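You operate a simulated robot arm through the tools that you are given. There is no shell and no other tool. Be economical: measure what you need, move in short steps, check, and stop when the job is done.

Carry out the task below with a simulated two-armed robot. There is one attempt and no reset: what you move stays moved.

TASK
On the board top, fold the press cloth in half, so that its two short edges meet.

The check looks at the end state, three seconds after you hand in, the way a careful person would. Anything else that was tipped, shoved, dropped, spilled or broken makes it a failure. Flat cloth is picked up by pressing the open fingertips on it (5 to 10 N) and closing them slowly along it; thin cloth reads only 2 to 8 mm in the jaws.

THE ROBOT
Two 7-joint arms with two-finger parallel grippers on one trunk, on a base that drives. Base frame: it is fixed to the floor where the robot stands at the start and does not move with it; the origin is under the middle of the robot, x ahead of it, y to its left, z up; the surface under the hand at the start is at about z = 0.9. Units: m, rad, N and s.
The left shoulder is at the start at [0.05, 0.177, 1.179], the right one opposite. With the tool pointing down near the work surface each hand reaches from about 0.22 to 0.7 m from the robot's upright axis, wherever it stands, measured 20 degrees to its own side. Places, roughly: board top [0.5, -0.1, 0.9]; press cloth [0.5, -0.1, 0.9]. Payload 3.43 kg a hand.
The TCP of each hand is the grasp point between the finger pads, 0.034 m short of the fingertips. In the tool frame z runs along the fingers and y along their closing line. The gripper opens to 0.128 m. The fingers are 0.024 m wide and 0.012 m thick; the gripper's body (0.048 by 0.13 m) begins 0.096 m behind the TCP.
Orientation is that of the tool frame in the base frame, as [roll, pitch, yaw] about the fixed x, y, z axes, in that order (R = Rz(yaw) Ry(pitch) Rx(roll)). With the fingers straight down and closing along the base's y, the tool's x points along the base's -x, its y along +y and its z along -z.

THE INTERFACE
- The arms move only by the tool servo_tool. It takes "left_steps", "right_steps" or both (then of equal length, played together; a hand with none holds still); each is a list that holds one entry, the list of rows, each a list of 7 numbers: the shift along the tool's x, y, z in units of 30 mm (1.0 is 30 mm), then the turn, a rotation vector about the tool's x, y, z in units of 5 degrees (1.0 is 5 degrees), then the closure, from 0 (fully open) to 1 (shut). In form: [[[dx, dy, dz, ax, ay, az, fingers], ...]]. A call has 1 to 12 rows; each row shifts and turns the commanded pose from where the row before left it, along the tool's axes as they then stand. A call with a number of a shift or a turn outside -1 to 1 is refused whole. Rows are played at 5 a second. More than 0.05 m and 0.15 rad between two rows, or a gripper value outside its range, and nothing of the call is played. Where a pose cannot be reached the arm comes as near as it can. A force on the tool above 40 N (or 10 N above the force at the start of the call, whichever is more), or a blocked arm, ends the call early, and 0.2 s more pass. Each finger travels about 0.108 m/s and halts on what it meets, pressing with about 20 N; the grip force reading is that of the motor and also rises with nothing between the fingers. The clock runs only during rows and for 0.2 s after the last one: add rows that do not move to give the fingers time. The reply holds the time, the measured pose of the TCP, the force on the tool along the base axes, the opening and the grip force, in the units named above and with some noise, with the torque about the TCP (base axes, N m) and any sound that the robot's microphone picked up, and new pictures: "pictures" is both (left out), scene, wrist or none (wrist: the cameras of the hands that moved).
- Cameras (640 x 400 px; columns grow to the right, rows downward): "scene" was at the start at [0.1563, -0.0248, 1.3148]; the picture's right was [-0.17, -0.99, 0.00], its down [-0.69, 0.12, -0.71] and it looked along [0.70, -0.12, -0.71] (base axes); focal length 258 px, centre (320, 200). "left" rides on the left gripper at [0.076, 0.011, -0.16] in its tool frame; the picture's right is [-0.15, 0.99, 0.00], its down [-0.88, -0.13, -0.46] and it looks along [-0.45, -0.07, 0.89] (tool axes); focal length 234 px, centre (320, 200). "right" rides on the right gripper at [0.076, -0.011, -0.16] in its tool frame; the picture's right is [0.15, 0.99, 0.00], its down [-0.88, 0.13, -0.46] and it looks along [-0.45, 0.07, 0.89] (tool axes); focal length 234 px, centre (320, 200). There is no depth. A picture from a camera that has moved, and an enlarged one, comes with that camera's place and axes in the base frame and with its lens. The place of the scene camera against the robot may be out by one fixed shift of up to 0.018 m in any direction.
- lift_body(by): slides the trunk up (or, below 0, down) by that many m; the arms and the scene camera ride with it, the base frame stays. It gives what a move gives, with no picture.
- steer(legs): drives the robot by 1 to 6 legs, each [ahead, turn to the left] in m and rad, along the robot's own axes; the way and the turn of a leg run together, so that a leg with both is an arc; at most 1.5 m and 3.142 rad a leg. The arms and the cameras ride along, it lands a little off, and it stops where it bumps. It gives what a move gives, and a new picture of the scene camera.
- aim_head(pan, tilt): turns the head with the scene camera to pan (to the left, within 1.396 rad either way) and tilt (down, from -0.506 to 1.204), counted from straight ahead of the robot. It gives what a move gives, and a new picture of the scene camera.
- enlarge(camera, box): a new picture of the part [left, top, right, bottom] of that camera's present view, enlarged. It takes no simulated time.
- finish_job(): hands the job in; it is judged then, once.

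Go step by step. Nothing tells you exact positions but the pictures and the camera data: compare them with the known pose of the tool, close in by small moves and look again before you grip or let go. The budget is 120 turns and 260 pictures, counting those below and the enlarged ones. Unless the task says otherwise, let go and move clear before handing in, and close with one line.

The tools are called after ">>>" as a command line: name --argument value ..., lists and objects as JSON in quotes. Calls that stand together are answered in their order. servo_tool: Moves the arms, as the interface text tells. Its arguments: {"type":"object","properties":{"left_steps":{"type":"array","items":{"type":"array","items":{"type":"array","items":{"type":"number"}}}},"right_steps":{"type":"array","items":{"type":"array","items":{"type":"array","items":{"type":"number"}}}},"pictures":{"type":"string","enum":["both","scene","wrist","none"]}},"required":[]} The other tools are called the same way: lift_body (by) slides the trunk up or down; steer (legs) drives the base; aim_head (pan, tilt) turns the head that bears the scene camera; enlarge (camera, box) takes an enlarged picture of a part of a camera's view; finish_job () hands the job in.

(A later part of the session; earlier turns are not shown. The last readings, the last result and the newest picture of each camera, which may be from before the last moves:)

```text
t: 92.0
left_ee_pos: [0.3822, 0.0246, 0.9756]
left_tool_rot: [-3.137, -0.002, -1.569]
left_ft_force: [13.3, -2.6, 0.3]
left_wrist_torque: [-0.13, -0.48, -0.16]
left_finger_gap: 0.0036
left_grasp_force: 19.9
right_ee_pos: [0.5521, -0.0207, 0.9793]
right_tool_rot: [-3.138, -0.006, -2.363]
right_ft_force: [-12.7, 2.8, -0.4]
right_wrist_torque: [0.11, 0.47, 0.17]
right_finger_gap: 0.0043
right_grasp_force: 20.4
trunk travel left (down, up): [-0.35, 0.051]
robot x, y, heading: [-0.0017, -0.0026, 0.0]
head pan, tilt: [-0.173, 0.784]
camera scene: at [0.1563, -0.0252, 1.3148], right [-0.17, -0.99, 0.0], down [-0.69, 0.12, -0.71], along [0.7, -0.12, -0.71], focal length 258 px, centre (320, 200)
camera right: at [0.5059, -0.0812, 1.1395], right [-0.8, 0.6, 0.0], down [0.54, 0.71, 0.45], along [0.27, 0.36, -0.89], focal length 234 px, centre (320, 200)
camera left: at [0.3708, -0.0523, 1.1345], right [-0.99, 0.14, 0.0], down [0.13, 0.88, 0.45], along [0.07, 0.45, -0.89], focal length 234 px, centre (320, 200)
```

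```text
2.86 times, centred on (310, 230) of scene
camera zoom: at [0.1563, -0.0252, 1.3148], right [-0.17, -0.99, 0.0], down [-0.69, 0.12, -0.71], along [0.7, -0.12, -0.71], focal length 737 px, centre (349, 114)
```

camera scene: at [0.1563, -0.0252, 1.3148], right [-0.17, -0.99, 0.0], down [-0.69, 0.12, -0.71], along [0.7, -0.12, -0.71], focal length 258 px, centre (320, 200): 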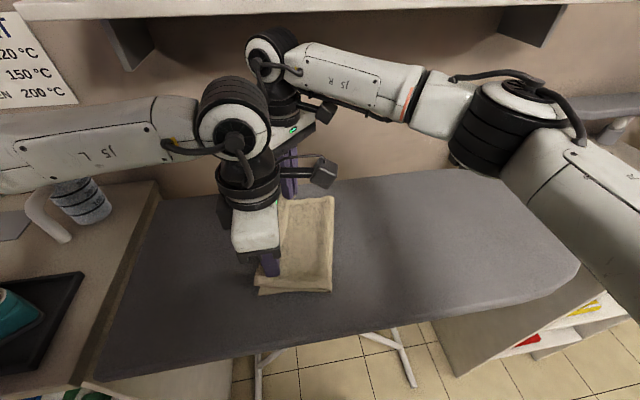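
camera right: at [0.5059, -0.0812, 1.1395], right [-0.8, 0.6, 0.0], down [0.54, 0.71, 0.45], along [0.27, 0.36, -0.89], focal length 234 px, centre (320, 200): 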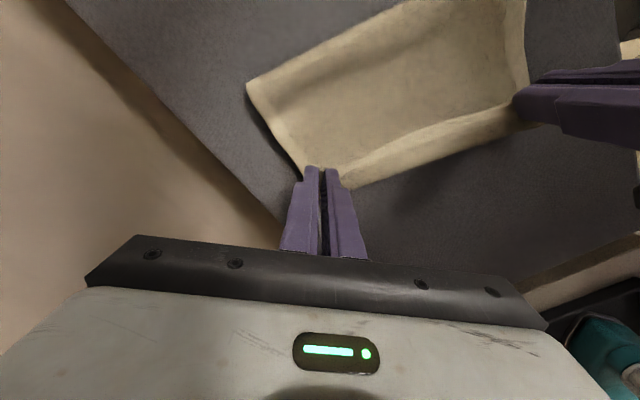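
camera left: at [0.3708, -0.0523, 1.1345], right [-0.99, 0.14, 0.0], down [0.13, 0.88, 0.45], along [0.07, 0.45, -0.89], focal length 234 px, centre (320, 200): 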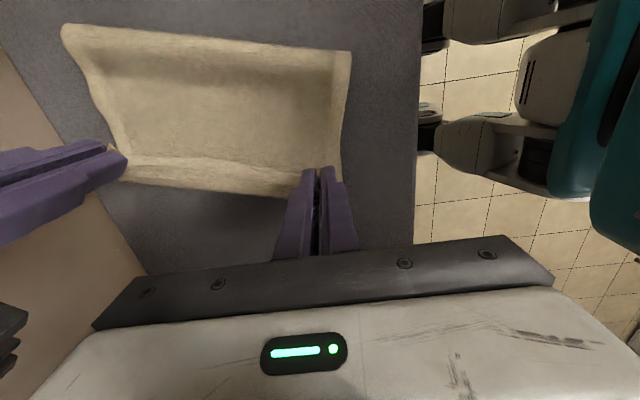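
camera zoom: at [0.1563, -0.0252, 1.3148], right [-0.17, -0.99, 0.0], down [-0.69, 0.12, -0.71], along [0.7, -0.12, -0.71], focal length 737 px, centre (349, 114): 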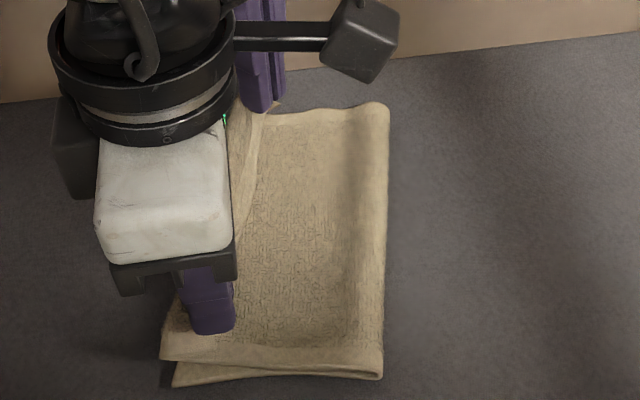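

The fold is well formed now. I'm relaxing the tension between the hands, tilting the palms outward so the hem points left, and lowering.

>>> servo_tool --left_steps '[[[0, -0.4, 0, 0, 0, 0, 1], [0, 0, 0, 0, 1, 0, 1], [0, 0, 0, 0, 1, 0, 1], [0, 0, 0, 0, 1, 0, 1], [0, 0, 0, 0, 1, 0, 1], [0, 0, 0, 0, 1, 0, 1], [0, 0, 0, 0, 1, 0, 1], [0, 0, 0, 0, 1, 0, 1], [0, 0, 0, 0, 1, 0, 1], [-0.5, 0, 0, 0, 0, 0, 1], [-0.5, 0, 0, 0, 0, 0, 1], [0, 0, 0, 0, 0, 0, 1]]]' --right_steps '[[[0, 0, 0, 0, 0, 0, 1], [0, 0, 0, 0.7, 0.7, 0, 1], [0, 0, 0, 0.7, 0.7, 0, 1], [0, 0, 0, 0.7, 0.7, 0, 1], [0, 0, 0, 0.7, 0.7, 0, 1], [0, 0, 0, 0, 0, 0, 1], [0, 0, 0, 0, 0, 0, 1], [0, 0, 0, 0, 0, 0, 1], [0, 0, 0, 0, 0, 0, 1], [-0.08, 0.08, 0.3, 0, 0, 0, 1], [-0.08, 0.08, 0.3, 0, 0, 0, 1], [0, 0, 0, 0, 0, 0, 1]]]'

>>> enlarge --camera "scene" --box '[220, 160, 400, 300]'

```text
t: 94.6
left_ee_pos: [0.3925, 0.0463, 0.9554]
left_tool_rot: [-3.14, -0.699, -1.571]
left_ft_force: [3.2, -0.7, -0.6]
left_wrist_torque: [-0.03, -0.12, -0.02]
left_finger_gap: 0.0034
left_grasp_force: 20.0
right_ee_pos: [0.5538, -0.0176, 0.9602]
right_tool_rot: [-2.981, -0.156, -2.376]
right_ft_force: [-3.3, 0.6, 1.0]
right_wrist_torque: [0.07, 0.14, 0.03]
right_finger_gap: 0.0037
right_grasp_force: 20.4
right hand out of reach, approached as far as the arm can: row 5
trunk travel left (down, up): [-0.35, 0.051]
robot x, y, heading: [-0.0018, -0.0008, -0.0]
head pan, tilt: [-0.173, 0.784]
camera scene: at [0.1563, -0.0249, 1.3148], right [-0.17, -0.99, 0.0], down [-0.69, 0.12, -0.71], along [0.7, -0.12, -0.71], focal length 258 px, centre (320, 200)
camera right: at [0.5066, -0.0423, 1.1305], right [-0.8, 0.59, -0.13], down [0.54, 0.79, 0.29], along [0.27, 0.16, -0.95], focal length 234 px, centre (320, 200)
camera left: at [0.3818, 0.0905, 1.126], right [-0.99, 0.11, -0.1], down [0.13, 0.97, -0.22], along [0.07, -0.23, -0.97], focal length 234 px, centre (320, 200)
```

scene: 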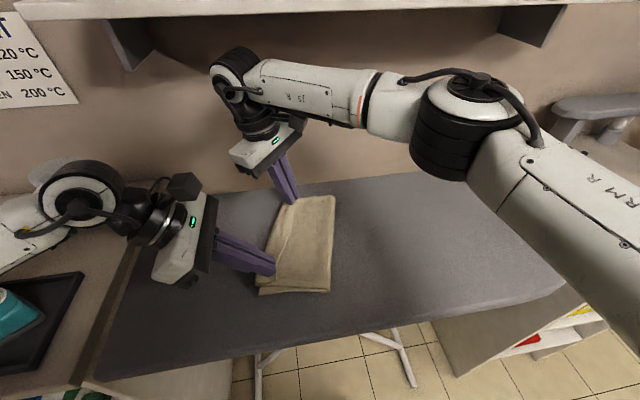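
right: 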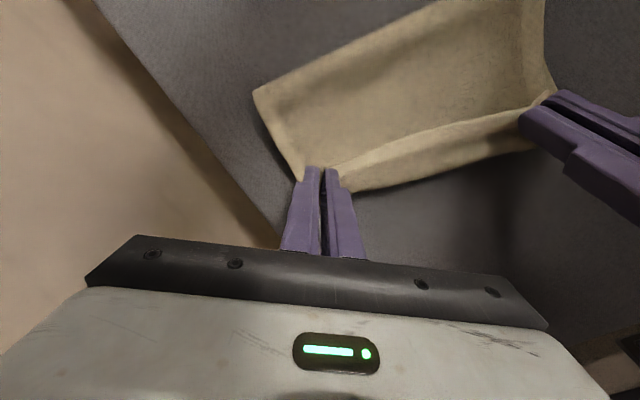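
left: 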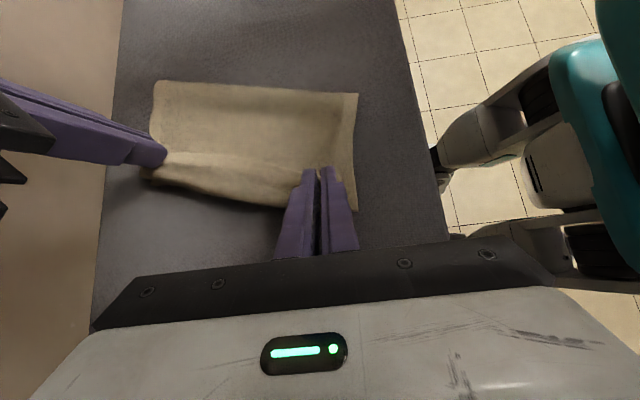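

```text
2.86 times, centred on (310, 230) of scene
camera zoom: at [0.1563, -0.0249, 1.3148], right [-0.17, -0.99, 0.0], down [-0.69, 0.12, -0.71], along [0.7, -0.12, -0.71], focal length 737 px, centre (349, 114)
```

zoom: 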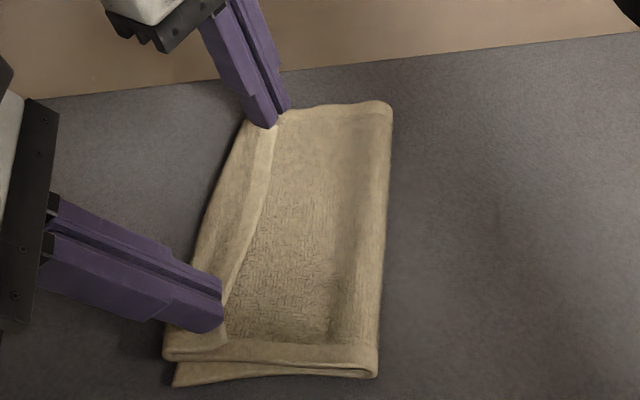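

The near side is now in the same pose as my earlier good release. I'm lowering both hands and releasing the left one first.

>>> servo_tool --left_steps '[[[-0.15, 0, 0.2, 0, 0, 0, 1], [-0.15, 0, 0.15, 0, 0, 0, 1], [0, 0, 0, 0, 0, 0, 1], [0, 0, 0, 0, 0, 0, 0.9], [0, 0, 0, 0, 0, 0, 0.8], [0, 0, 0, 0, 0, 0, 0.8], [0.2, 0, -0.4, 0, 0, 0, 0.8], [0.3, 0, -0.7, 0, 0, 0, 0.8], [0.3, 0, -0.8, 0, 0, 0, 0.8], [0, 0, -0.8, 0, 0, 0, 0.8], [0, 0, -0.8, 0, 0, 0, 0.8]]]' --right_steps '[[[0, 0, 0.2, 0, 0, 0, 1], [0, 0, 0.2, 0, 0, 0, 1], [0, 0, 0, 0, 0, 0, 1], [0, 0, 0, 0, 0, 0, 1], [0, 0, 0, 0, 0, 0, 1], [0, 0, 0, 0, 0, 0, 1], [0, 0, 0, 0, 0, 0, 1], [0, 0, 0, 0, 0, 0, 1], [0, 0, 0, 0, 0, 0, 1], [0, 0, 0, 0, 0, 0, 1], [0, 0, 0, 0, 0, 0, 1]]]' --pictures "none"

>>> enlarge --camera "scene" --box '[220, 160, 400, 300]'

```text
t: 97.0
left_ee_pos: [0.3921, 0.0959, 1.0392]
left_tool_rot: [-3.14, -0.696, -1.571]
left_ft_force: [0.7, 0.2, -0.2]
left_wrist_torque: [-0.01, -0.03, -0.01]
left_finger_gap: 0.0255
left_grasp_force: 0.0
right_ee_pos: [0.5522, -0.0187, 0.949]
right_tool_rot: [-2.982, -0.156, -2.377]
right_ft_force: [-0.6, 0.5, 4.3]
right_wrist_torque: [0.08, 0.04, 0.0]
right_finger_gap: 0.0037
right_grasp_force: 20.2
trunk travel left (down, up): [-0.35, 0.051]
robot x, y, heading: [-0.0034, -0.0017, 0.001]
head pan, tilt: [-0.173, 0.784]
```

```text
2.86 times, centred on (310, 230) of scene
camera zoom: at [0.1558, -0.0247, 1.3149], right [-0.17, -0.99, 0.0], down [-0.69, 0.12, -0.71], along [0.7, -0.12, -0.7], focal length 737 px, centre (349, 114)
```

zoom: 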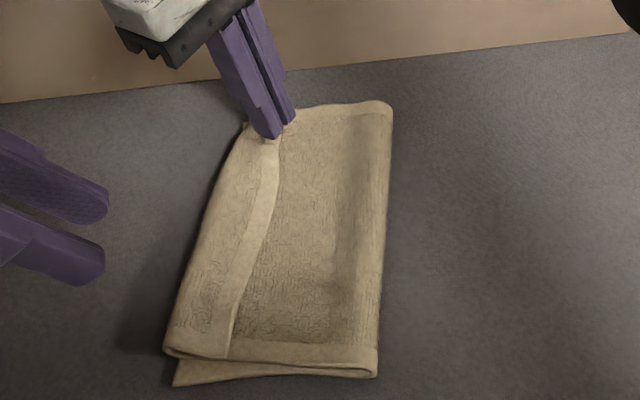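

The hem stayed folded back by about 3.5 cm. I'm releasing the right hand and taking it away. The left hand, which rolls further on this side, will then turn the hem over at each corner.

>>> servo_tool --right_steps '[[[0, 0, 0, 0, 0, 0, 0.9], [0, 0, 0, 0, 0, 0, 0.8], [0, 0, 0, 0, 0, 0, 0.8], [0, 0, -0.5, 0, 0, 0, 0.8], [0, 0, -0.8, 0, 0, 0, 0.8], [0, 0, -0.8, -0.7, -0.7, 0, 0.8], [0.6, -0.6, -0.6, -0.7, -0.7, 0, 0.8], [0.7, -0.7, 0, -0.7, -0.7, 0, 0.8], [0.7, -0.7, 0, -0.4, -0.4, 0, 0.8], [0.7, -0.7, 0, 0, 0, 0, 0.8], [0.7, -0.7, 0, 0, 0, 0, 0.8], [0.7, -0.7, 0, 0, 0, 0, 0.8]]]' --left_steps '[[[0, 0, 0, 0, 0, 0, 0.8], [0, 0, 0, 0, 0, 0, 0.8], [0, 0, 0, 0, 0, 0, 0.8], [0, 0, 0, 0, -1, 0, 0.8], [0, 0, 0, 0, -1, 0, 0.8], [0, 0, 0, 0, -1, 0, 0.8], [0, 0, 0, 0, -1, 0, 0.8], [0, 0, 0, 0, -1, 0, 0.8], [0, 0, 0, 0, -1, 0, 0.8], [0, 0, 0, 0, -1, 0, 0.8], [0, 0, 0, 0, -1, 0, 0.8], [0, 0, 0, 0, 0, 0, 0.8]]]' --pictures "scene"

>>> enlarge --camera "scene" --box '[220, 160, 400, 300]'

```text
t: 99.6
left_ee_pos: [0.3988, 0.1015, 1.0347]
left_tool_rot: [3.135, -0.006, -1.569]
left_ft_force: [-0.4, 0.1, -0.1]
left_wrist_torque: [-0.02, 0.01, 0.02]
left_finger_gap: 0.0255
left_grasp_force: 0.1
right_ee_pos: [0.5449, -0.0851, 0.9927]
right_tool_rot: [3.076, 0.001, -2.371]
right_ft_force: [1.2, 0.2, -0.5]
right_wrist_torque: [-0.03, -0.01, 0.02]
right_finger_gap: 0.0254
right_grasp_force: 0.2
right hand out of reach, approached as far as the arm can: row 5, 9, 10, 11, 12
trunk travel left (down, up): [-0.35, 0.051]
robot x, y, heading: [0.0027, 0.0014, 0.003]
head pan, tilt: [-0.173, 0.784]
camera scene: at [0.1628, -0.0183, 1.3136], right [-0.17, -0.99, 0.01], down [-0.7, 0.12, -0.71], along [0.69, -0.13, -0.71], focal length 258 px, centre (320, 200)
```

scene: 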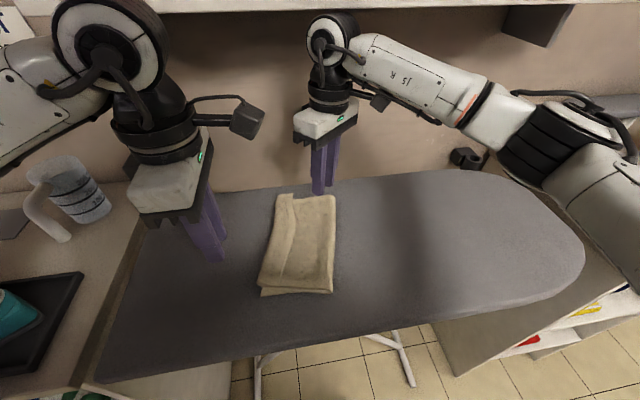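

```text
2.86 times, centred on (310, 230) of scene
camera zoom: at [0.1628, -0.0183, 1.3136], right [-0.17, -0.99, 0.01], down [-0.7, 0.12, -0.71], along [0.69, -0.13, -0.71], focal length 737 px, centre (349, 114)
```

zoom: 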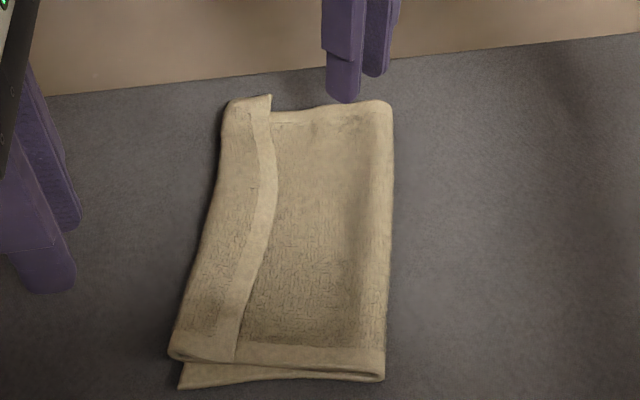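

>>> servo_tool --left_steps '[[[0.69, 0.05, 0.5, 0, 0, 0, 0.8], [0.69, 0.05, 0.5, 0, 0, 0, 0.8], [0.69, 0.05, 0.5, 0, 0, 0, 0.8], [0.69, 0.05, 0.5, 0, 0, 0, 0.8], [0.69, 0.05, 0.5, 0, 0, 0, 0.8], [0, 0, 0, 0, 0, 0, 0.8], [0, 0, 0, 0, 0, 0, 0.8], [0, 0, 0, 0, 0, 0, 0.8], [0, 0, 0, 0, 0, 0, 0.8]]]' --right_steps '[[[0, 0, -0.6, 0, 0, 1, 0.8], [0, 0, -0.6, 0, 0, 1, 0.8], [0, 0, 0, 0, 0, 1, 0.8], [0, 0, 0, 0, 0, 1, 0.8], [0, 0, 0, 0, 0, 1, 0.8], [0, 0, 0, 0, 0, 1, 0.8], [0, 0, 0, 0, 0, 1, 0.8], [0, 0, 0, 0, 0, 1, 0.8], [0, 0, 0, 0, 0, 1, 0.8]]]' --pictures "scene"

>>> servo_tool --right_steps '[[[0, -0.8, 0, 0, 0, 0, 0.8], [0, -0.8, 0, 0, 0, 0, 0.8], [0, -0.8, 0, 0, 0, 0, 0.8], [0, -0.8, 0, 0, 0, 0, 0.8], [0, -0.8, 0, 0, 0, 0, 0.8], [0, -0.8, 0, 0, 0, 0, 0.8], [0, -0.8, 0, 0, 0, 0, 0.8], [0, -0.8, 0, 0, 0, 0, 0.8]]]' --pictures "none"

>>> enlarge --camera "scene" --box '[240, 200, 340, 300]'

```text
t: 101.8
left_ee_pos: [0.3872, -0.0089, 0.9643]
left_tool_rot: [-3.141, 0.0, -1.571]
left_ft_force: [-0.2, -0.1, -0.5]
left_wrist_torque: [0.03, -0.02, -0.02]
left_finger_gap: 0.0255
left_grasp_force: 0.1
right_ee_pos: [0.5283, -0.0893, 0.9944]
right_tool_rot: [3.086, -0.109, -3.126]
right_ft_force: [-0.5, 0.6, 0.0]
right_wrist_torque: [0.03, 0.0, 0.01]
right_finger_gap: 0.0255
right_grasp_force: 0.1
trunk travel left (down, up): [-0.35, 0.051]
robot x, y, heading: [-0.0015, -0.0013, 0.003]
head pan, tilt: [-0.173, 0.784]
stopped in row 9 (right hand): the arm was blocked; the commanded pose is now the measured one
camera scene: at [0.1568, -0.0256, 1.3171], right [-0.17, -0.99, 0.0], down [-0.7, 0.12, -0.71], along [0.7, -0.12, -0.71], focal length 258 px, centre (320, 200)
```

scene: 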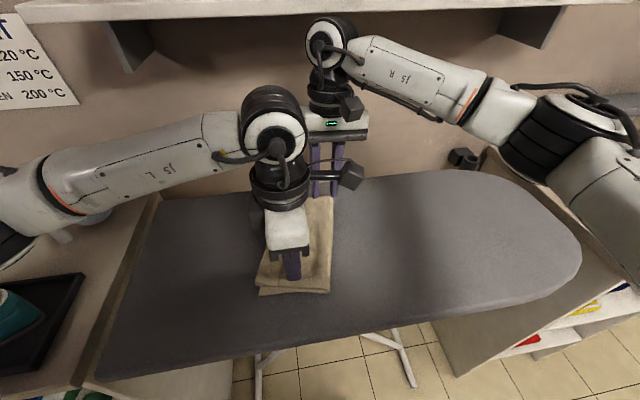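

```text
t: 103.6
left_ee_pos: [0.3862, -0.0083, 0.9616]
left_tool_rot: [3.141, -0.001, -1.567]
left_ft_force: [0.1, 0.2, -0.2]
left_wrist_torque: [-0.02, -0.01, 0.01]
left_finger_gap: 0.0255
left_grasp_force: 0.0
right_ee_pos: [0.5301, -0.2803, 0.9836]
right_tool_rot: [3.084, -0.106, -3.13]
right_ft_force: [-0.1, 0.1, -0.4]
right_wrist_torque: [-0.01, 0.02, 0.0]
right_finger_gap: 0.0255
right_grasp_force: 0.1
trunk travel left (down, up): [-0.35, 0.051]
robot x, y, heading: [0.0014, -0.0001, -0.001]
head pan, tilt: [-0.173, 0.784]
```

```text
4.00 times, centred on (290, 250) of scene
camera zoom: at [0.1561, -0.025, 1.3148], right [-0.17, -0.99, 0.0], down [-0.69, 0.12, -0.71], along [0.7, -0.12, -0.71], focal length 1032 px, centre (440, 0)
```

zoom: 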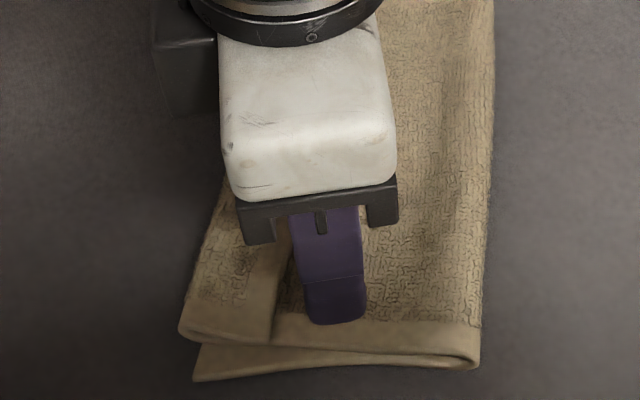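

>>> servo_tool --left_steps '[[[-0.3, -0.14, 0.1, 0, 0, 0, 0.8], [-0.3, -0.14, 0.2, 0, 0, 0, 0.8], [0, 0, 0.15, 0, 0, 0, 0.8], [0, 0, 0, 0, 0, 0, 0.8]]]' --pictures "wrist"

>>> enlarge --camera "scene" --box '[240, 200, 340, 300]'

```text
t: 104.6
left_ee_pos: [0.395, 0.0094, 0.9492]
left_tool_rot: [-3.141, -0.001, -1.571]
left_ft_force: [0.4, 0.0, 0.3]
left_wrist_torque: [0.03, -0.01, 0.03]
left_finger_gap: 0.0256
left_grasp_force: 0.1
right_ee_pos: [0.5302, -0.28, 0.983]
right_tool_rot: [3.085, -0.105, -3.128]
right_ft_force: [0.3, 0.2, -0.6]
right_wrist_torque: [0.0, -0.01, 0.02]
right_finger_gap: 0.0257
right_grasp_force: 0.0
trunk travel left (down, up): [-0.35, 0.051]
robot x, y, heading: [-0.0001, 0.0015, -0.003]
head pan, tilt: [-0.173, 0.784]
camera left: at [0.3839, -0.0667, 1.1083], right [-0.99, 0.15, 0.0], down [0.13, 0.88, 0.46], along [0.07, 0.45, -0.89], focal length 234 px, centre (320, 200)
```

left: 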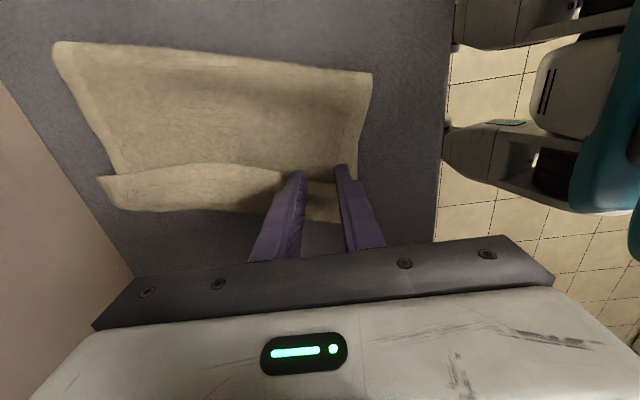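

```text
4.00 times, centred on (290, 250) of scene
camera zoom: at [0.1562, -0.0247, 1.3148], right [-0.17, -0.99, 0.0], down [-0.69, 0.12, -0.71], along [0.7, -0.12, -0.71], focal length 1032 px, centre (440, 0)
```

zoom: 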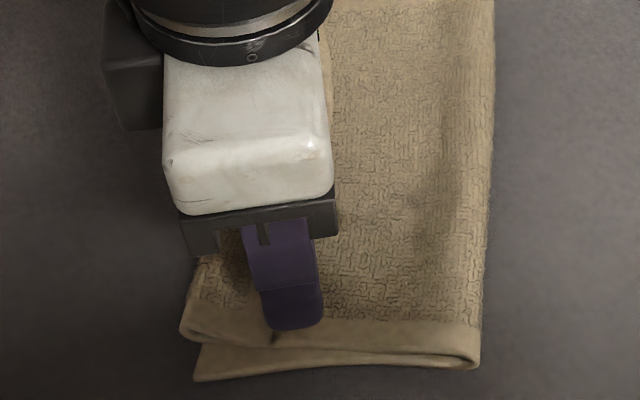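

>>> servo_tool --left_steps '[[[-0.2, 0, 0.1, 0, 0, 0, 0.8], [0, 0, 0.1, 0, 0, 0, 0.8], [0, 0, 0.02, 0, 0, 0, 0.8], [0, 0, 0, 0, 0, 0, 0.8]]]' --pictures "none"

```text
t: 105.6
left_ee_pos: [0.3956, 0.0147, 0.9426]
left_tool_rot: [-3.14, -0.002, -1.569]
left_ft_force: [0.4, -2.6, 4.3]
left_wrist_torque: [-0.05, -0.02, 0.01]
left_finger_gap: 0.0255
left_grasp_force: 0.1
right_ee_pos: [0.5294, -0.2805, 0.984]
right_tool_rot: [3.083, -0.103, -3.128]
right_ft_force: [-0.1, -0.9, -0.3]
right_wrist_torque: [-0.01, 0.0, 0.01]
right_finger_gap: 0.0256
right_grasp_force: 0.1
trunk travel left (down, up): [-0.35, 0.051]
robot x, y, heading: [-0.0004, 0.0021, 0.001]
head pan, tilt: [-0.173, 0.784]
```

>>> servo_tool --left_steps '[[[0, 0, 0.02, 0, 0, 0, 0.83], [0, 0, 0, 0, 0, 0, 0.86], [0, 0, 0, 0, 0, 0, 0.9], [0, 0, 0, 0, 0, 0, 0.94], [0, 0, 0, 0, 0, 0, 1.0], [0, 0, 0, 0, 0, 0, 1.0], [0, 0, -0.4, 0, 0, 0, 1.0], [0, 0, -0.4, 0, 0, 0, 1.0], [0, 0, 0, 0, 0, 0, 1.0]]]' --pictures "none"

>>> enlarge --camera "scene" --box '[240, 200, 340, 300]'

```text
t: 107.6
left_ee_pos: [0.3944, 0.0158, 0.9661]
left_tool_rot: [3.141, 0.001, -1.569]
left_ft_force: [-0.1, -0.5, 0.0]
left_wrist_torque: [0.03, -0.02, 0.01]
left_finger_gap: 0.0037
left_grasp_force: 20.2
right_ee_pos: [0.5308, -0.2797, 0.9838]
right_tool_rot: [3.084, -0.105, -3.128]
right_ft_force: [0.0, -0.4, -0.2]
right_wrist_torque: [0.01, -0.04, 0.01]
right_finger_gap: 0.0256
right_grasp_force: 0.1
trunk travel left (down, up): [-0.35, 0.051]
robot x, y, heading: [0.0011, -0.0015, 0.003]
head pan, tilt: [-0.173, 0.784]
```

```text
4.00 times, centred on (290, 250) of scene
camera zoom: at [0.1562, -0.0247, 1.3148], right [-0.17, -0.99, 0.0], down [-0.69, 0.12, -0.71], along [0.7, -0.12, -0.71], focal length 1032 px, centre (440, 0)
```

zoom: 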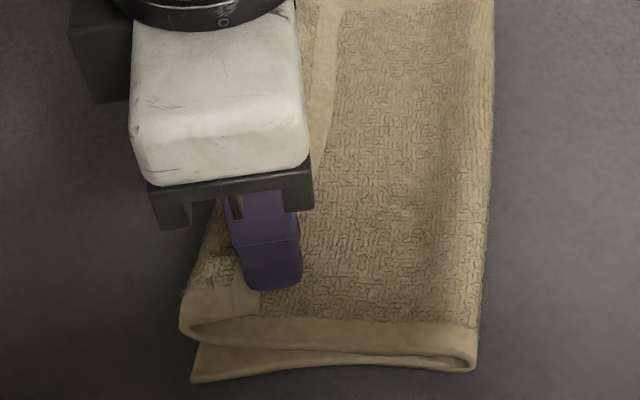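

The hem is held. I'm lifting, rolling the hand well over, then I'll pull it out to the left.

>>> servo_tool --left_steps '[[[-0.5, 0, -0.5, 0, 0, 0, 1], [-0.5, 0, -0.5, 0, 0, 0, 1], [0, 0, 0, 0, 1, 0, 1], [0, 0, 0, 0, 1, 0, 1], [0, 0, 0, 0, 1, 0, 1], [0, 0, 0, 0, 1, 0, 1], [0, 0, 0, 0, 1, 0, 1], [0, 0, 0, 0, 1, 0, 1], [0, 0, 0, 0, 1, 0, 1], [0, 0, 0, 0, 1, 0, 1], [0, 0, 0, 0, 1, 0, 1], [0, 0, 0, 0, 1, 0, 1]]]' --pictures "scene"

>>> enlarge --camera "scene" --box '[220, 180, 360, 300]'

```text
t: 110.2
left_ee_pos: [0.3949, 0.0469, 0.9961]
left_tool_rot: [-3.14, -0.874, -1.573]
left_ft_force: [-0.2, 0.5, 0.4]
left_wrist_torque: [-0.02, -0.03, -0.02]
left_finger_gap: 0.0038
left_grasp_force: 20.0
right_ee_pos: [0.5302, -0.28, 0.9845]
right_tool_rot: [3.085, -0.105, -3.127]
right_ft_force: [0.9, 0.1, 0.3]
right_wrist_torque: [0.01, -0.01, 0.02]
right_finger_gap: 0.0255
right_grasp_force: 0.0
trunk travel left (down, up): [-0.35, 0.051]
robot x, y, heading: [0.0008, -0.0003, -0.002]
head pan, tilt: [-0.173, 0.784]
camera scene: at [0.1562, -0.0245, 1.3148], right [-0.17, -0.99, 0.0], down [-0.69, 0.12, -0.71], along [0.7, -0.12, -0.71], focal length 258 px, centre (320, 200)
```

scene: 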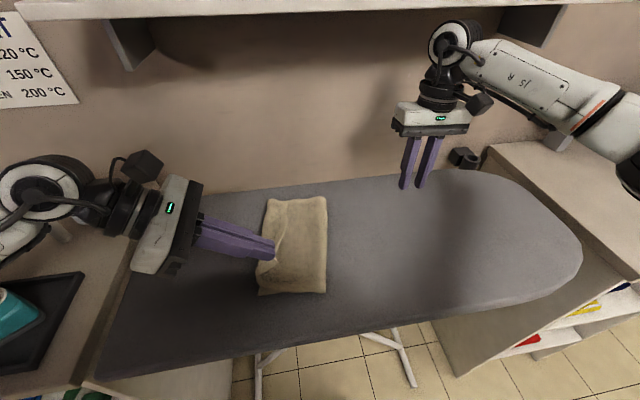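

```text
3.33 times, centred on (290, 240) of scene
camera zoom: at [0.1562, -0.0245, 1.3148], right [-0.17, -0.99, 0.0], down [-0.69, 0.12, -0.71], along [0.7, -0.12, -0.71], focal length 860 px, centre (420, 67)
```

zoom: 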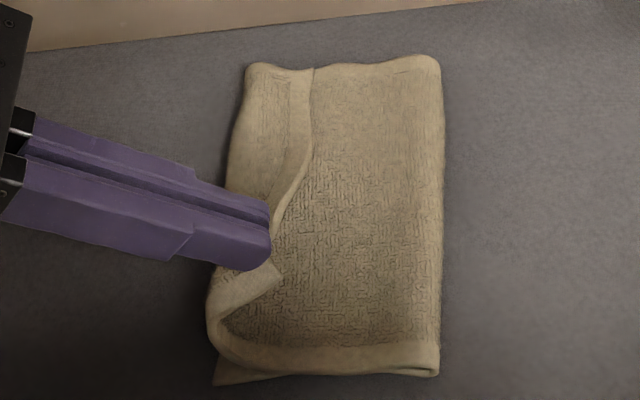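

>>> servo_tool --left_steps '[[[0, 0, 0, 0, 1, 0, 1], [0, 0, 0, 0, 1, 0, 1], [-0.32, 0, -0.55, 0, 0, 0, 1], [-0.32, 0, -0.55, 0, 0, 0, 1], [-0.32, 0, -0.55, 0, 0, 0, 1], [-0.43, 0, 0.25, 0, 0, 0, 1], [-0.43, 0, 0.25, 0, 0, 0, 1], [-0.3, 0, 0.18, 0, 0, 0, 1], [0, 0, 0, 0, 0, 0, 1]]]' --pictures "none"

>>> enlarge --camera "scene" --box '[220, 180, 360, 300]'

```text
t: 112.2
left_ee_pos: [0.396, 0.102, 0.9541]
left_tool_rot: [-3.141, -1.046, -1.568]
left_ft_force: [0.1, 0.9, -0.2]
left_wrist_torque: [0.04, 0.0, 0.0]
left_finger_gap: 0.0035
left_grasp_force: 20.1
right_ee_pos: [0.5308, -0.2793, 0.9847]
right_tool_rot: [3.083, -0.104, -3.127]
right_ft_force: [-0.8, -0.3, 0.6]
right_wrist_torque: [0.0, 0.0, 0.03]
right_finger_gap: 0.0255
right_grasp_force: 0.1
trunk travel left (down, up): [-0.35, 0.051]
robot x, y, heading: [0.0017, -0.0022, 0.001]
head pan, tilt: [-0.173, 0.784]
```

```text
3.33 times, centred on (290, 240) of scene
camera zoom: at [0.1562, -0.0247, 1.3148], right [-0.17, -0.99, 0.0], down [-0.69, 0.12, -0.71], along [0.7, -0.12, -0.71], focal length 860 px, centre (420, 67)
```

zoom: 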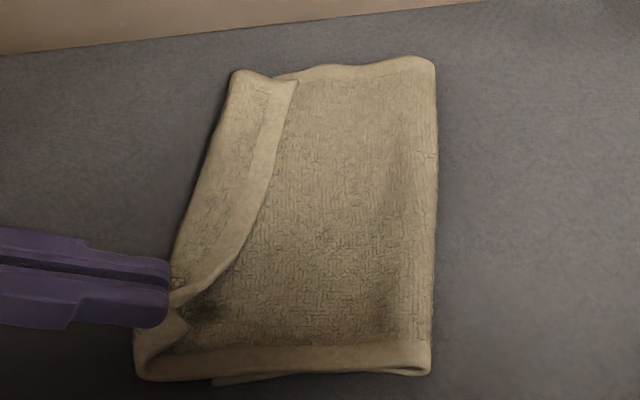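

>>> servo_tool --left_steps '[[[-0.3, 0, -0.18, 0, 0, 0, 1], [-0.3, 0, -0.18, 0, 0, 0, 1], [0, 0, 0, 0, 0, 0, 1], [0, 0, 0, 0, 0, 0, 0.9], [0, 0, 0, 0, 0, 0, 0.78], [0, 0, 0, 0, 0, 0, 0.78], [0, 0, -0.5, 0, 0, 0, 0.78], [0, 0, -0.8, 0, 0, 0, 0.78], [0, 0, -0.8, 0, 0, 0, 0.78]]]' --pictures "none"

>>> enlarge --camera "scene" --box '[220, 180, 360, 300]'

```text
t: 114.2
left_ee_pos: [0.3957, 0.1761, 0.9782]
left_tool_rot: [3.14, -1.047, -1.57]
left_ft_force: [0.4, -1.5, -1.0]
left_wrist_torque: [-0.01, -0.01, 0.01]
left_finger_gap: 0.0282
left_grasp_force: 0.0
right_ee_pos: [0.5309, -0.2798, 0.984]
right_tool_rot: [3.084, -0.105, -3.128]
right_ft_force: [0.4, 0.8, 1.1]
right_wrist_torque: [-0.03, -0.02, -0.03]
right_finger_gap: 0.0256
right_grasp_force: 0.1
trunk travel left (down, up): [-0.35, 0.051]
robot x, y, heading: [0.0008, 0.0014, -0.001]
head pan, tilt: [-0.173, 0.784]
```

```text
3.33 times, centred on (290, 240) of scene
camera zoom: at [0.1561, -0.0245, 1.3148], right [-0.17, -0.99, 0.0], down [-0.69, 0.12, -0.71], along [0.7, -0.12, -0.71], focal length 860 px, centre (420, 67)
```

zoom: 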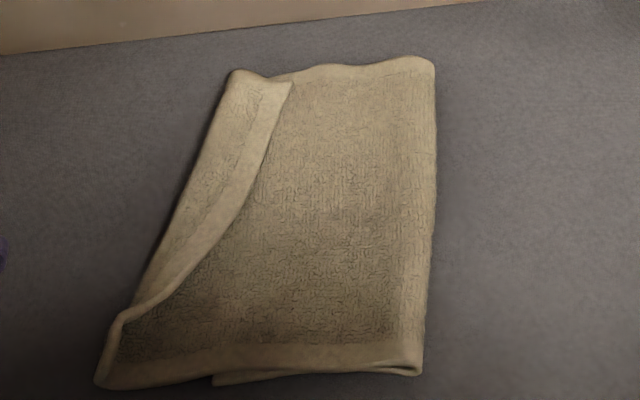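

The near corner is now unfolded and points left. Next is the same manoeuvre at the far corner with the left hand.

>>> servo_tool --left_steps '[[[0.8, 0, -0.45, 0, -1, 0, 0.8], [0.8, 0, -0.45, 0, -1, 0, 0.8], [0.7, 0, -0.3, 0, -1, 0, 0.8], [0, 0, 0, 0, -1, 0, 0.8], [0, 0, 0, 0, -1, 0, 0.8], [0, 0, 0, 0, -1, 0, 0.8], [0, 0, 0, 0, -1, 0, 0.8], [0, 0, 0, 0, -1, 0, 0.8], [0, 0, 0, 0, -1, 0, 0.8], [0, 0, 0, 0, -1, 0, 0.8], [0, 0, 0, 0, -1, 0, 0.8], [0, 0, 0, 0, -1, 0, 0.8]]]' --pictures "none"

>>> servo_tool --left_steps '[[[0.6, -0.58, 0.2, 0, 0, 0, 0.8], [0.6, -0.58, 0.2, 0, 0, 0, 0.8], [0.6, -0.58, 0.2, 0, 0, 0, 0.8], [0.6, -0.58, 0.2, 0, 0, 0, 0.8], [0.6, -0.58, 0.2, 0, 0, 0, 0.8], [0.6, -0.58, 0.2, 0, 0, 0, 0.8], [0.6, -0.58, 0.2, 0, 0, 0, 0.8], [0.6, -0.58, 0.2, 0, 0, 0, 0.8], [0, 0, 0, 0, 0, 0, 0.8]]]' --pictures "scene"

```text
t: 116.8
left_ee_pos: [0.3956, 0.1666, 1.0535]
left_tool_rot: [-3.139, 0.002, -1.569]
left_ft_force: [0.1, 0.2, -0.7]
left_wrist_torque: [0.0, 0.01, 0.0]
left_finger_gap: 0.0255
left_grasp_force: 0.1
right_ee_pos: [0.5313, -0.2807, 0.9837]
right_tool_rot: [3.086, -0.105, -3.127]
right_ft_force: [0.4, 0.7, -0.3]
right_wrist_torque: [0.01, 0.04, 0.03]
right_finger_gap: 0.0255
right_grasp_force: 0.1
trunk travel left (down, up): [-0.35, 0.051]
robot x, y, heading: [0.0004, -0.0002, -0.001]
head pan, tilt: [-0.173, 0.784]
```

```text
t: 118.8
left_ee_pos: [0.5331, 0.0241, 1.0053]
left_tool_rot: [3.141, 0.002, -1.571]
left_ft_force: [0.1, -0.9, 0.5]
left_wrist_torque: [0.01, -0.02, 0.0]
left_finger_gap: 0.0256
left_grasp_force: 0.0
right_ee_pos: [0.5302, -0.2802, 0.9843]
right_tool_rot: [3.086, -0.104, -3.127]
right_ft_force: [-0.4, 0.0, 0.0]
right_wrist_torque: [0.02, 0.02, -0.01]
right_finger_gap: 0.0256
right_grasp_force: 0.0
trunk travel left (down, up): [-0.35, 0.051]
robot x, y, heading: [-0.0003, -0.0032, 0.0]
head pan, tilt: [-0.173, 0.784]
camera scene: at [0.1554, -0.0245, 1.3148], right [-0.17, -0.99, 0.0], down [-0.69, 0.12, -0.71], along [0.7, -0.12, -0.7], focal length 258 px, centre (320, 200)
```

scene: 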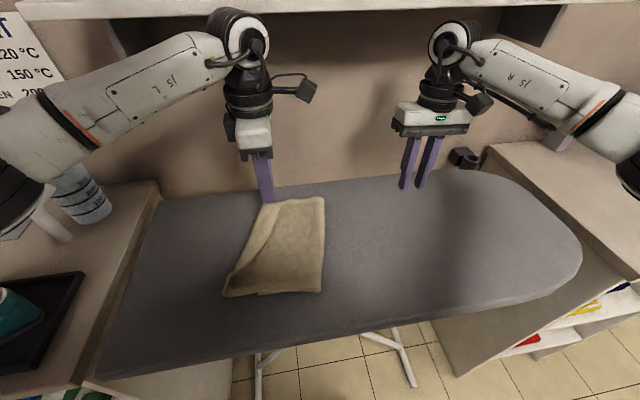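

>>> servo_tool --left_steps '[[[0.2, 0, 0.6, 0, 0, 0, 0.8], [0.2, 0, 0.6, 0, 0, 0, 0.8], [0, 0, 0.5, 0, 0, 0, 0.8], [0, 0, 0, 0, 0, 0, 0.8]]]' --pictures "wrist"

>>> enlarge --camera "scene" --box '[230, 170, 340, 260]'

```text
t: 119.8
left_ee_pos: [0.5336, 0.01, 0.9549]
left_tool_rot: [-3.141, 0.0, -1.569]
left_ft_force: [-0.8, -0.1, 0.7]
left_wrist_torque: [0.0, 0.03, -0.03]
left_finger_gap: 0.0254
left_grasp_force: 0.0
right_ee_pos: [0.5311, -0.2785, 0.9833]
right_tool_rot: [3.084, -0.105, -3.129]
right_ft_force: [-0.5, -0.3, 0.7]
right_wrist_torque: [0.0, 0.0, 0.01]
right_finger_gap: 0.0253
right_grasp_force: 0.0
trunk travel left (down, up): [-0.35, 0.051]
robot x, y, heading: [0.0013, -0.0009, -0.005]
head pan, tilt: [-0.173, 0.784]
camera left: at [0.5229, -0.0664, 1.1148], right [-0.99, 0.14, 0.0], down [0.13, 0.88, 0.46], along [0.07, 0.45, -0.89], focal length 234 px, centre (320, 200)
```

left: 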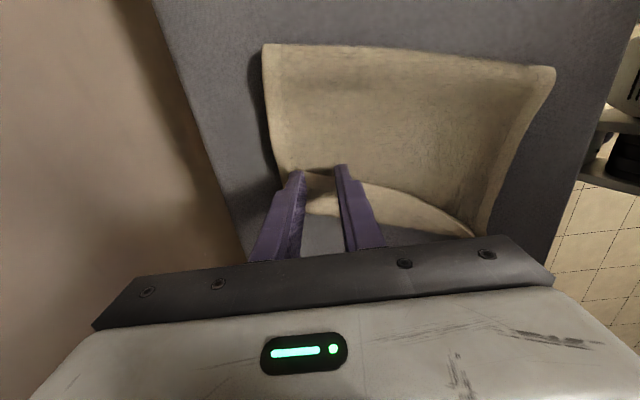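

```text
4.44 times, centred on (285, 215) of scene
camera zoom: at [0.1562, -0.0247, 1.3148], right [-0.17, -0.99, 0.0], down [-0.69, 0.12, -0.71], along [0.7, -0.12, -0.71], focal length 1147 px, centre (476, 133)
```

zoom: 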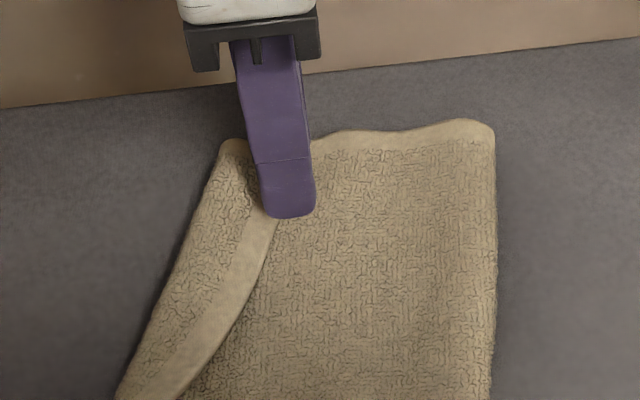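

>>> servo_tool --left_steps '[[[-0.1, 0, 0.25, 0, 0, 0, 0.8], [0, 0, 0.15, 0, 0, 0, 0.8], [0, 0, 0.05, 0, 0, 0, 0.8], [0, 0, 0, 0, 0, 0, 0.8]]]' --pictures "none"

```text
t: 120.8
left_ee_pos: [0.5332, 0.0128, 0.9423]
left_tool_rot: [-3.14, 0.0, -1.569]
left_ft_force: [-0.7, 0.0, 4.1]
left_wrist_torque: [0.02, 0.03, -0.04]
left_finger_gap: 0.0255
left_grasp_force: 0.0
right_ee_pos: [0.5302, -0.2794, 0.9843]
right_tool_rot: [3.085, -0.105, -3.128]
right_ft_force: [0.7, -0.5, -0.2]
right_wrist_torque: [0.0, 0.0, -0.01]
right_finger_gap: 0.0255
right_grasp_force: 0.0
trunk travel left (down, up): [-0.35, 0.051]
robot x, y, heading: [0.0009, -0.003, -0.0]
head pan, tilt: [-0.173, 0.784]
```

>>> servo_tool --left_steps '[[[0, 0, 0.03, 0, 0, 0, 0.83], [0, 0, 0, 0, 0, 0, 0.86], [0, 0, 0, 0, 0, 0, 0.9], [0, 0, 0, 0, 0, 0, 0.94], [0, 0, 0, 0, 0, 0, 1.0], [0, 0, 0, 0, 0, 0, 1.0], [0, 0, -0.5, 0, 0, 0, 1.0], [-0.3, 0, -0.5, 0, 0, 0, 1.0], [-0.3, 0, -0.4, 0, 0, 0, 1.0], [0, 0, 0, 0, 0, 0, 1.0]]]' --pictures "none"

>>> enlarge --camera "scene" --box '[220, 170, 340, 270]'

```text
t: 123.0
left_ee_pos: [0.5335, 0.0311, 0.9828]
left_tool_rot: [-3.14, 0.0, -1.569]
left_ft_force: [-0.9, 0.1, -0.4]
left_wrist_torque: [-0.02, -0.01, 0.02]
left_finger_gap: 0.0044
left_grasp_force: 20.3
right_ee_pos: [0.53, -0.2795, 0.9838]
right_tool_rot: [3.082, -0.104, -3.128]
right_ft_force: [0.1, 0.9, 0.2]
right_wrist_torque: [0.01, 0.03, 0.0]
right_finger_gap: 0.0256
right_grasp_force: 0.0
trunk travel left (down, up): [-0.35, 0.051]
robot x, y, heading: [-0.0027, 0.0, 0.0]
head pan, tilt: [-0.173, 0.784]
```

```text
4.00 times, centred on (280, 220) of scene
camera zoom: at [0.1563, -0.0248, 1.3148], right [-0.17, -0.99, 0.0], down [-0.69, 0.12, -0.71], along [0.7, -0.12, -0.71], focal length 1032 px, centre (480, 120)
```

zoom: 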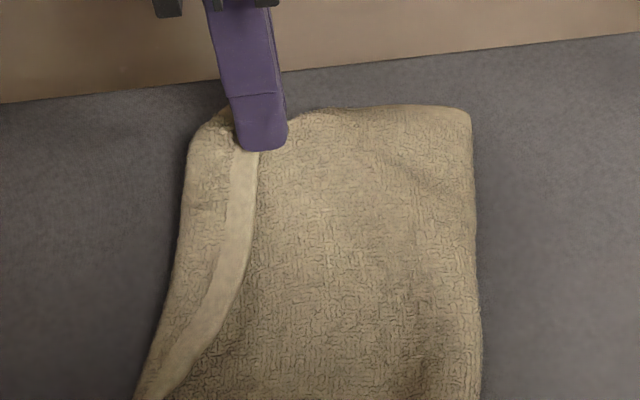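

>>> servo_tool --left_steps '[[[0, 0, -0.4, 0, 1, 0, 1], [0, 0, 0, 0, 1, 0, 1], [0, 0, 0, 0, 1, 0, 1], [0, 0, 0, 0, 1, 0, 1], [0, 0, 0, 0, 1, 0, 1], [0, 0, 0, 0, 1, 0, 1], [0, 0, 0, 0, 1, 0, 1], [0, 0, 0, 0, 1, 0, 1], [0, 0, 0, 0, 1, 0, 1], [0, 0, 0, 0, 1, 0, 1], [0, 0, 0, 0, 1, 0, 1], [0, 0, 0, 0, 1, 0, 1]]]' --pictures "scene"

>>> enlarge --camera "scene" --box '[200, 170, 340, 300]'

```text
t: 125.6
left_ee_pos: [0.5347, 0.0305, 0.9946]
left_tool_rot: [-3.139, -1.05, -1.572]
left_ft_force: [0.3, 0.4, 0.1]
left_wrist_torque: [0.04, -0.02, -0.03]
left_finger_gap: 0.0045
left_grasp_force: 19.7
right_ee_pos: [0.5302, -0.2788, 0.9836]
right_tool_rot: [3.083, -0.105, -3.128]
right_ft_force: [0.1, -0.3, 0.2]
right_wrist_torque: [-0.04, 0.03, 0.01]
right_finger_gap: 0.0255
right_grasp_force: 0.0
trunk travel left (down, up): [-0.35, 0.051]
robot x, y, heading: [0.001, 0.001, 0.002]
head pan, tilt: [-0.173, 0.784]
camera scene: at [0.1563, -0.0245, 1.3148], right [-0.17, -0.99, 0.0], down [-0.69, 0.12, -0.71], along [0.7, -0.12, -0.71], focal length 258 px, centre (320, 200)
```

scene: 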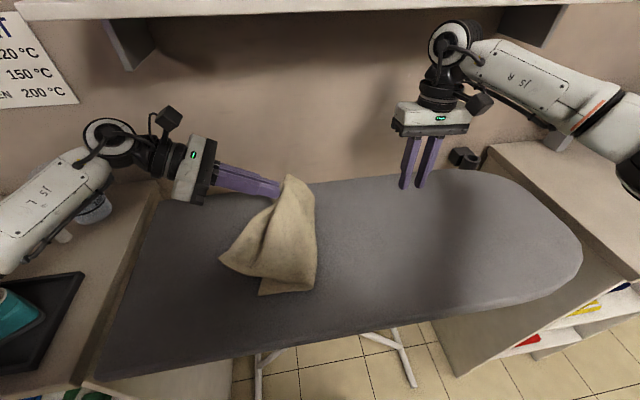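

```text
3.08 times, centred on (270, 235) of scene
camera zoom: at [0.1563, -0.0245, 1.3148], right [-0.17, -0.99, 0.0], down [-0.69, 0.12, -0.71], along [0.7, -0.12, -0.71], focal length 794 px, centre (474, 92)
```

zoom: 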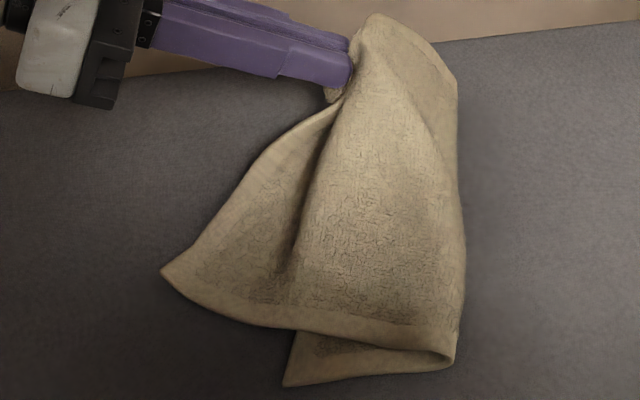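

>>> enlarge --camera "left" --box '[0, 0, 640, 400]'

>>> enlarge --camera "right" --box '[300, 0, 640, 212]'

```text
1.00 times, centred on (320, 200) of left (not enlarged: the box is as wide or as high as the picture)
camera zoom: at [0.5234, 0.1306, 1.1389], right [-0.99, 0.07, -0.13], down [0.13, 0.83, -0.54], along [0.07, -0.55, -0.83], focal length 234 px, centre (320, 200)
```

zoom: 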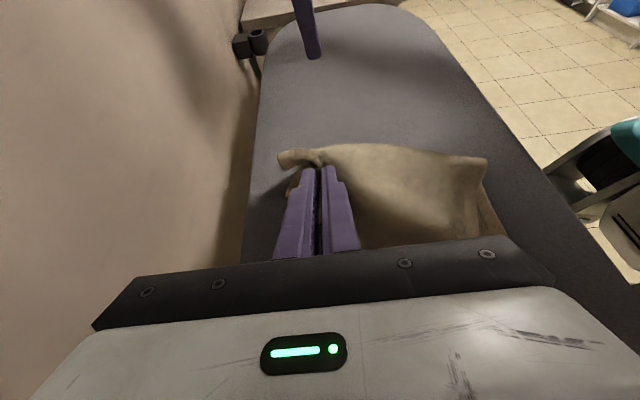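

```text
1.88 times, centred on (470, 106) of right
camera zoom: at [0.4717, -0.3015, 1.1497], right [-0.15, 0.99, 0.07], down [0.92, 0.12, 0.37], along [0.35, 0.12, -0.93], focal length 441 px, centre (38, 377)
```

zoom: 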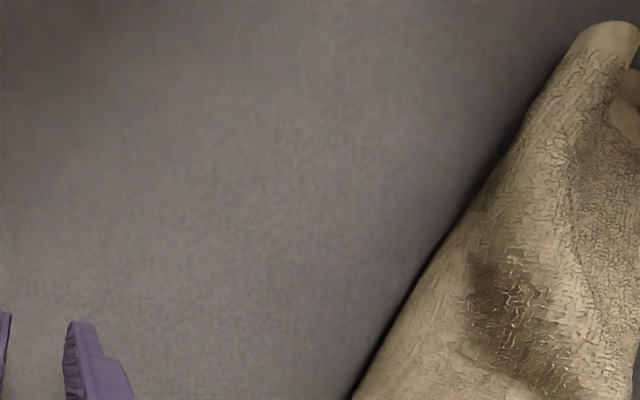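

More than the hem strip seems to have come up here. I'm reversing, setting it down, and releasing to look.

>>> servo_tool --left_steps '[[[0, 0, 0, 0, -1, 0, 1], [0, 0, 0, 0, -1, 0, 1], [0, 0, 0, 0, -1, 0, 1], [0, 0, 0, 0, -1, 0, 1], [0, 0, 0, 0, -1, 0, 1], [0, 0, 0, 0, -1, 0, 1], [0, 0, 0, 0, -1, 0, 1], [0, 0, 0, 0, -1, 0, 1], [0, 0, 0, 0, -1, 0, 1], [0, 0, 0, 0, -1, 0, 1], [0, 0, 0, 0, -1, 0, 1], [0, 0, 0, 0, -1, 0, 1]]]' --pictures "none"

>>> servo_tool --left_steps '[[[0.2, 0, 0.5, 0, 0, 0, 1], [0.2, 0, 0.5, 0, 0, 0, 1], [0.2, 0, 0.5, 0, 0, 0, 1], [0, 0, 0, 0, 0, 0, 0.9], [0, 0, 0, 0, 0, 0, 0.75], [0, 0, 0, 0, 0, 0, 0.75], [0, 0, -0.6, 0, 0, 0, 0.75], [0, 0, -0.9, 0, 0, 0, 0.75], [-0.5, 0, -0.9, 0, 0, 0, 0.75], [-0.9, 0, 0, 0, 0, 0, 0.75], [-0.9, 0, 0, 0, 0, 0, 0.75]]]' --pictures "none"

>>> enlarge --camera "scene" --box '[200, 170, 340, 300]'

```text
t: 128.2
left_ee_pos: [0.5345, 0.031, 0.9942]
left_tool_rot: [-3.14, 0.0, -1.568]
left_ft_force: [-0.2, 0.1, -0.9]
left_wrist_torque: [0.01, 0.02, 0.01]
left_finger_gap: 0.0044
left_grasp_force: 20.3
right_ee_pos: [0.5311, -0.2794, 0.9831]
right_tool_rot: [3.084, -0.105, -3.129]
right_ft_force: [-0.7, -0.7, -0.5]
right_wrist_torque: [0.03, -0.01, -0.01]
right_finger_gap: 0.0255
right_grasp_force: 0.1
trunk travel left (down, up): [-0.35, 0.051]
robot x, y, heading: [0.0021, 0.0014, 0.005]
head pan, tilt: [-0.173, 0.784]
```

```text
t: 130.6
left_ee_pos: [0.5301, 0.0771, 1.0324]
left_tool_rot: [-3.125, -0.002, -1.58]
left_ft_force: [-0.1, -0.1, -0.4]
left_wrist_torque: [-0.02, -0.04, 0.0]
left_finger_gap: 0.0322
left_grasp_force: 0.1
right_ee_pos: [0.525, -0.2809, 0.9888]
right_tool_rot: [3.083, -0.098, -3.128]
right_ft_force: [0.0, -0.3, 0.2]
right_wrist_torque: [0.03, -0.02, -0.01]
right_finger_gap: 0.0254
right_grasp_force: 0.0
trunk travel left (down, up): [-0.35, 0.051]
robot x, y, heading: [-0.0006, 0.0014, 0.003]
head pan, tilt: [-0.173, 0.784]
```

```text
3.08 times, centred on (270, 235) of scene
camera zoom: at [0.1487, -0.0275, 1.3167], right [-0.17, -0.99, 0.0], down [-0.69, 0.12, -0.71], along [0.7, -0.12, -0.7], focal length 794 px, centre (474, 92)
```

zoom: 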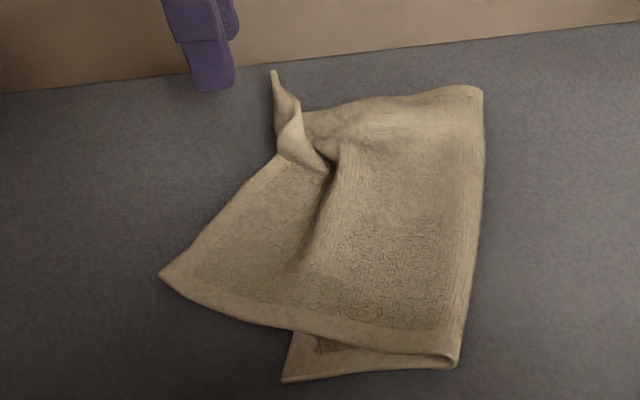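

>>> enlarge --camera "scene" --box '[240, 175, 300, 225]'

>>> enlarge --camera "left" --box '[160, 0, 560, 250]'

```text
8.00 times, centred on (270, 200) of scene
camera zoom: at [0.1487, -0.0275, 1.3167], right [-0.17, -0.99, 0.0], down [-0.69, 0.12, -0.71], along [0.7, -0.12, -0.7], focal length 2064 px, centre (720, 200)
```

zoom: 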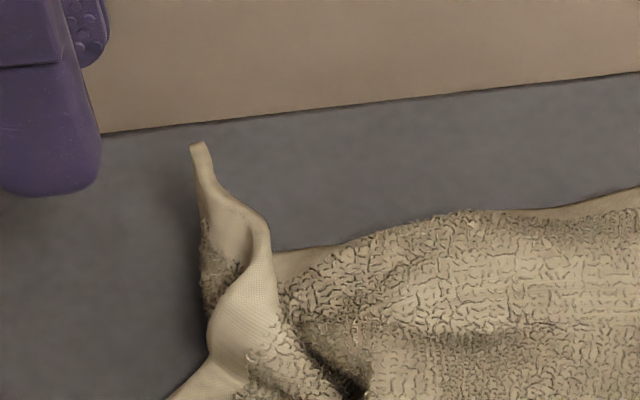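

```text
1.60 times, centred on (360, 125) of left
camera zoom: at [0.5155, 0.0012, 1.1905], right [-0.99, 0.15, -0.02], down [0.13, 0.88, 0.46], along [0.08, 0.45, -0.89], focal length 375 px, centre (256, 320)
```

zoom: 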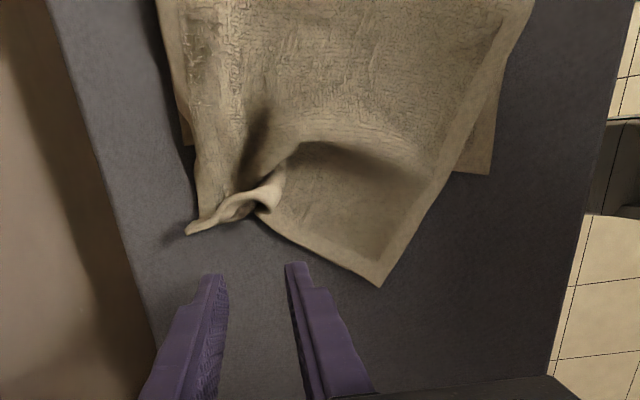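

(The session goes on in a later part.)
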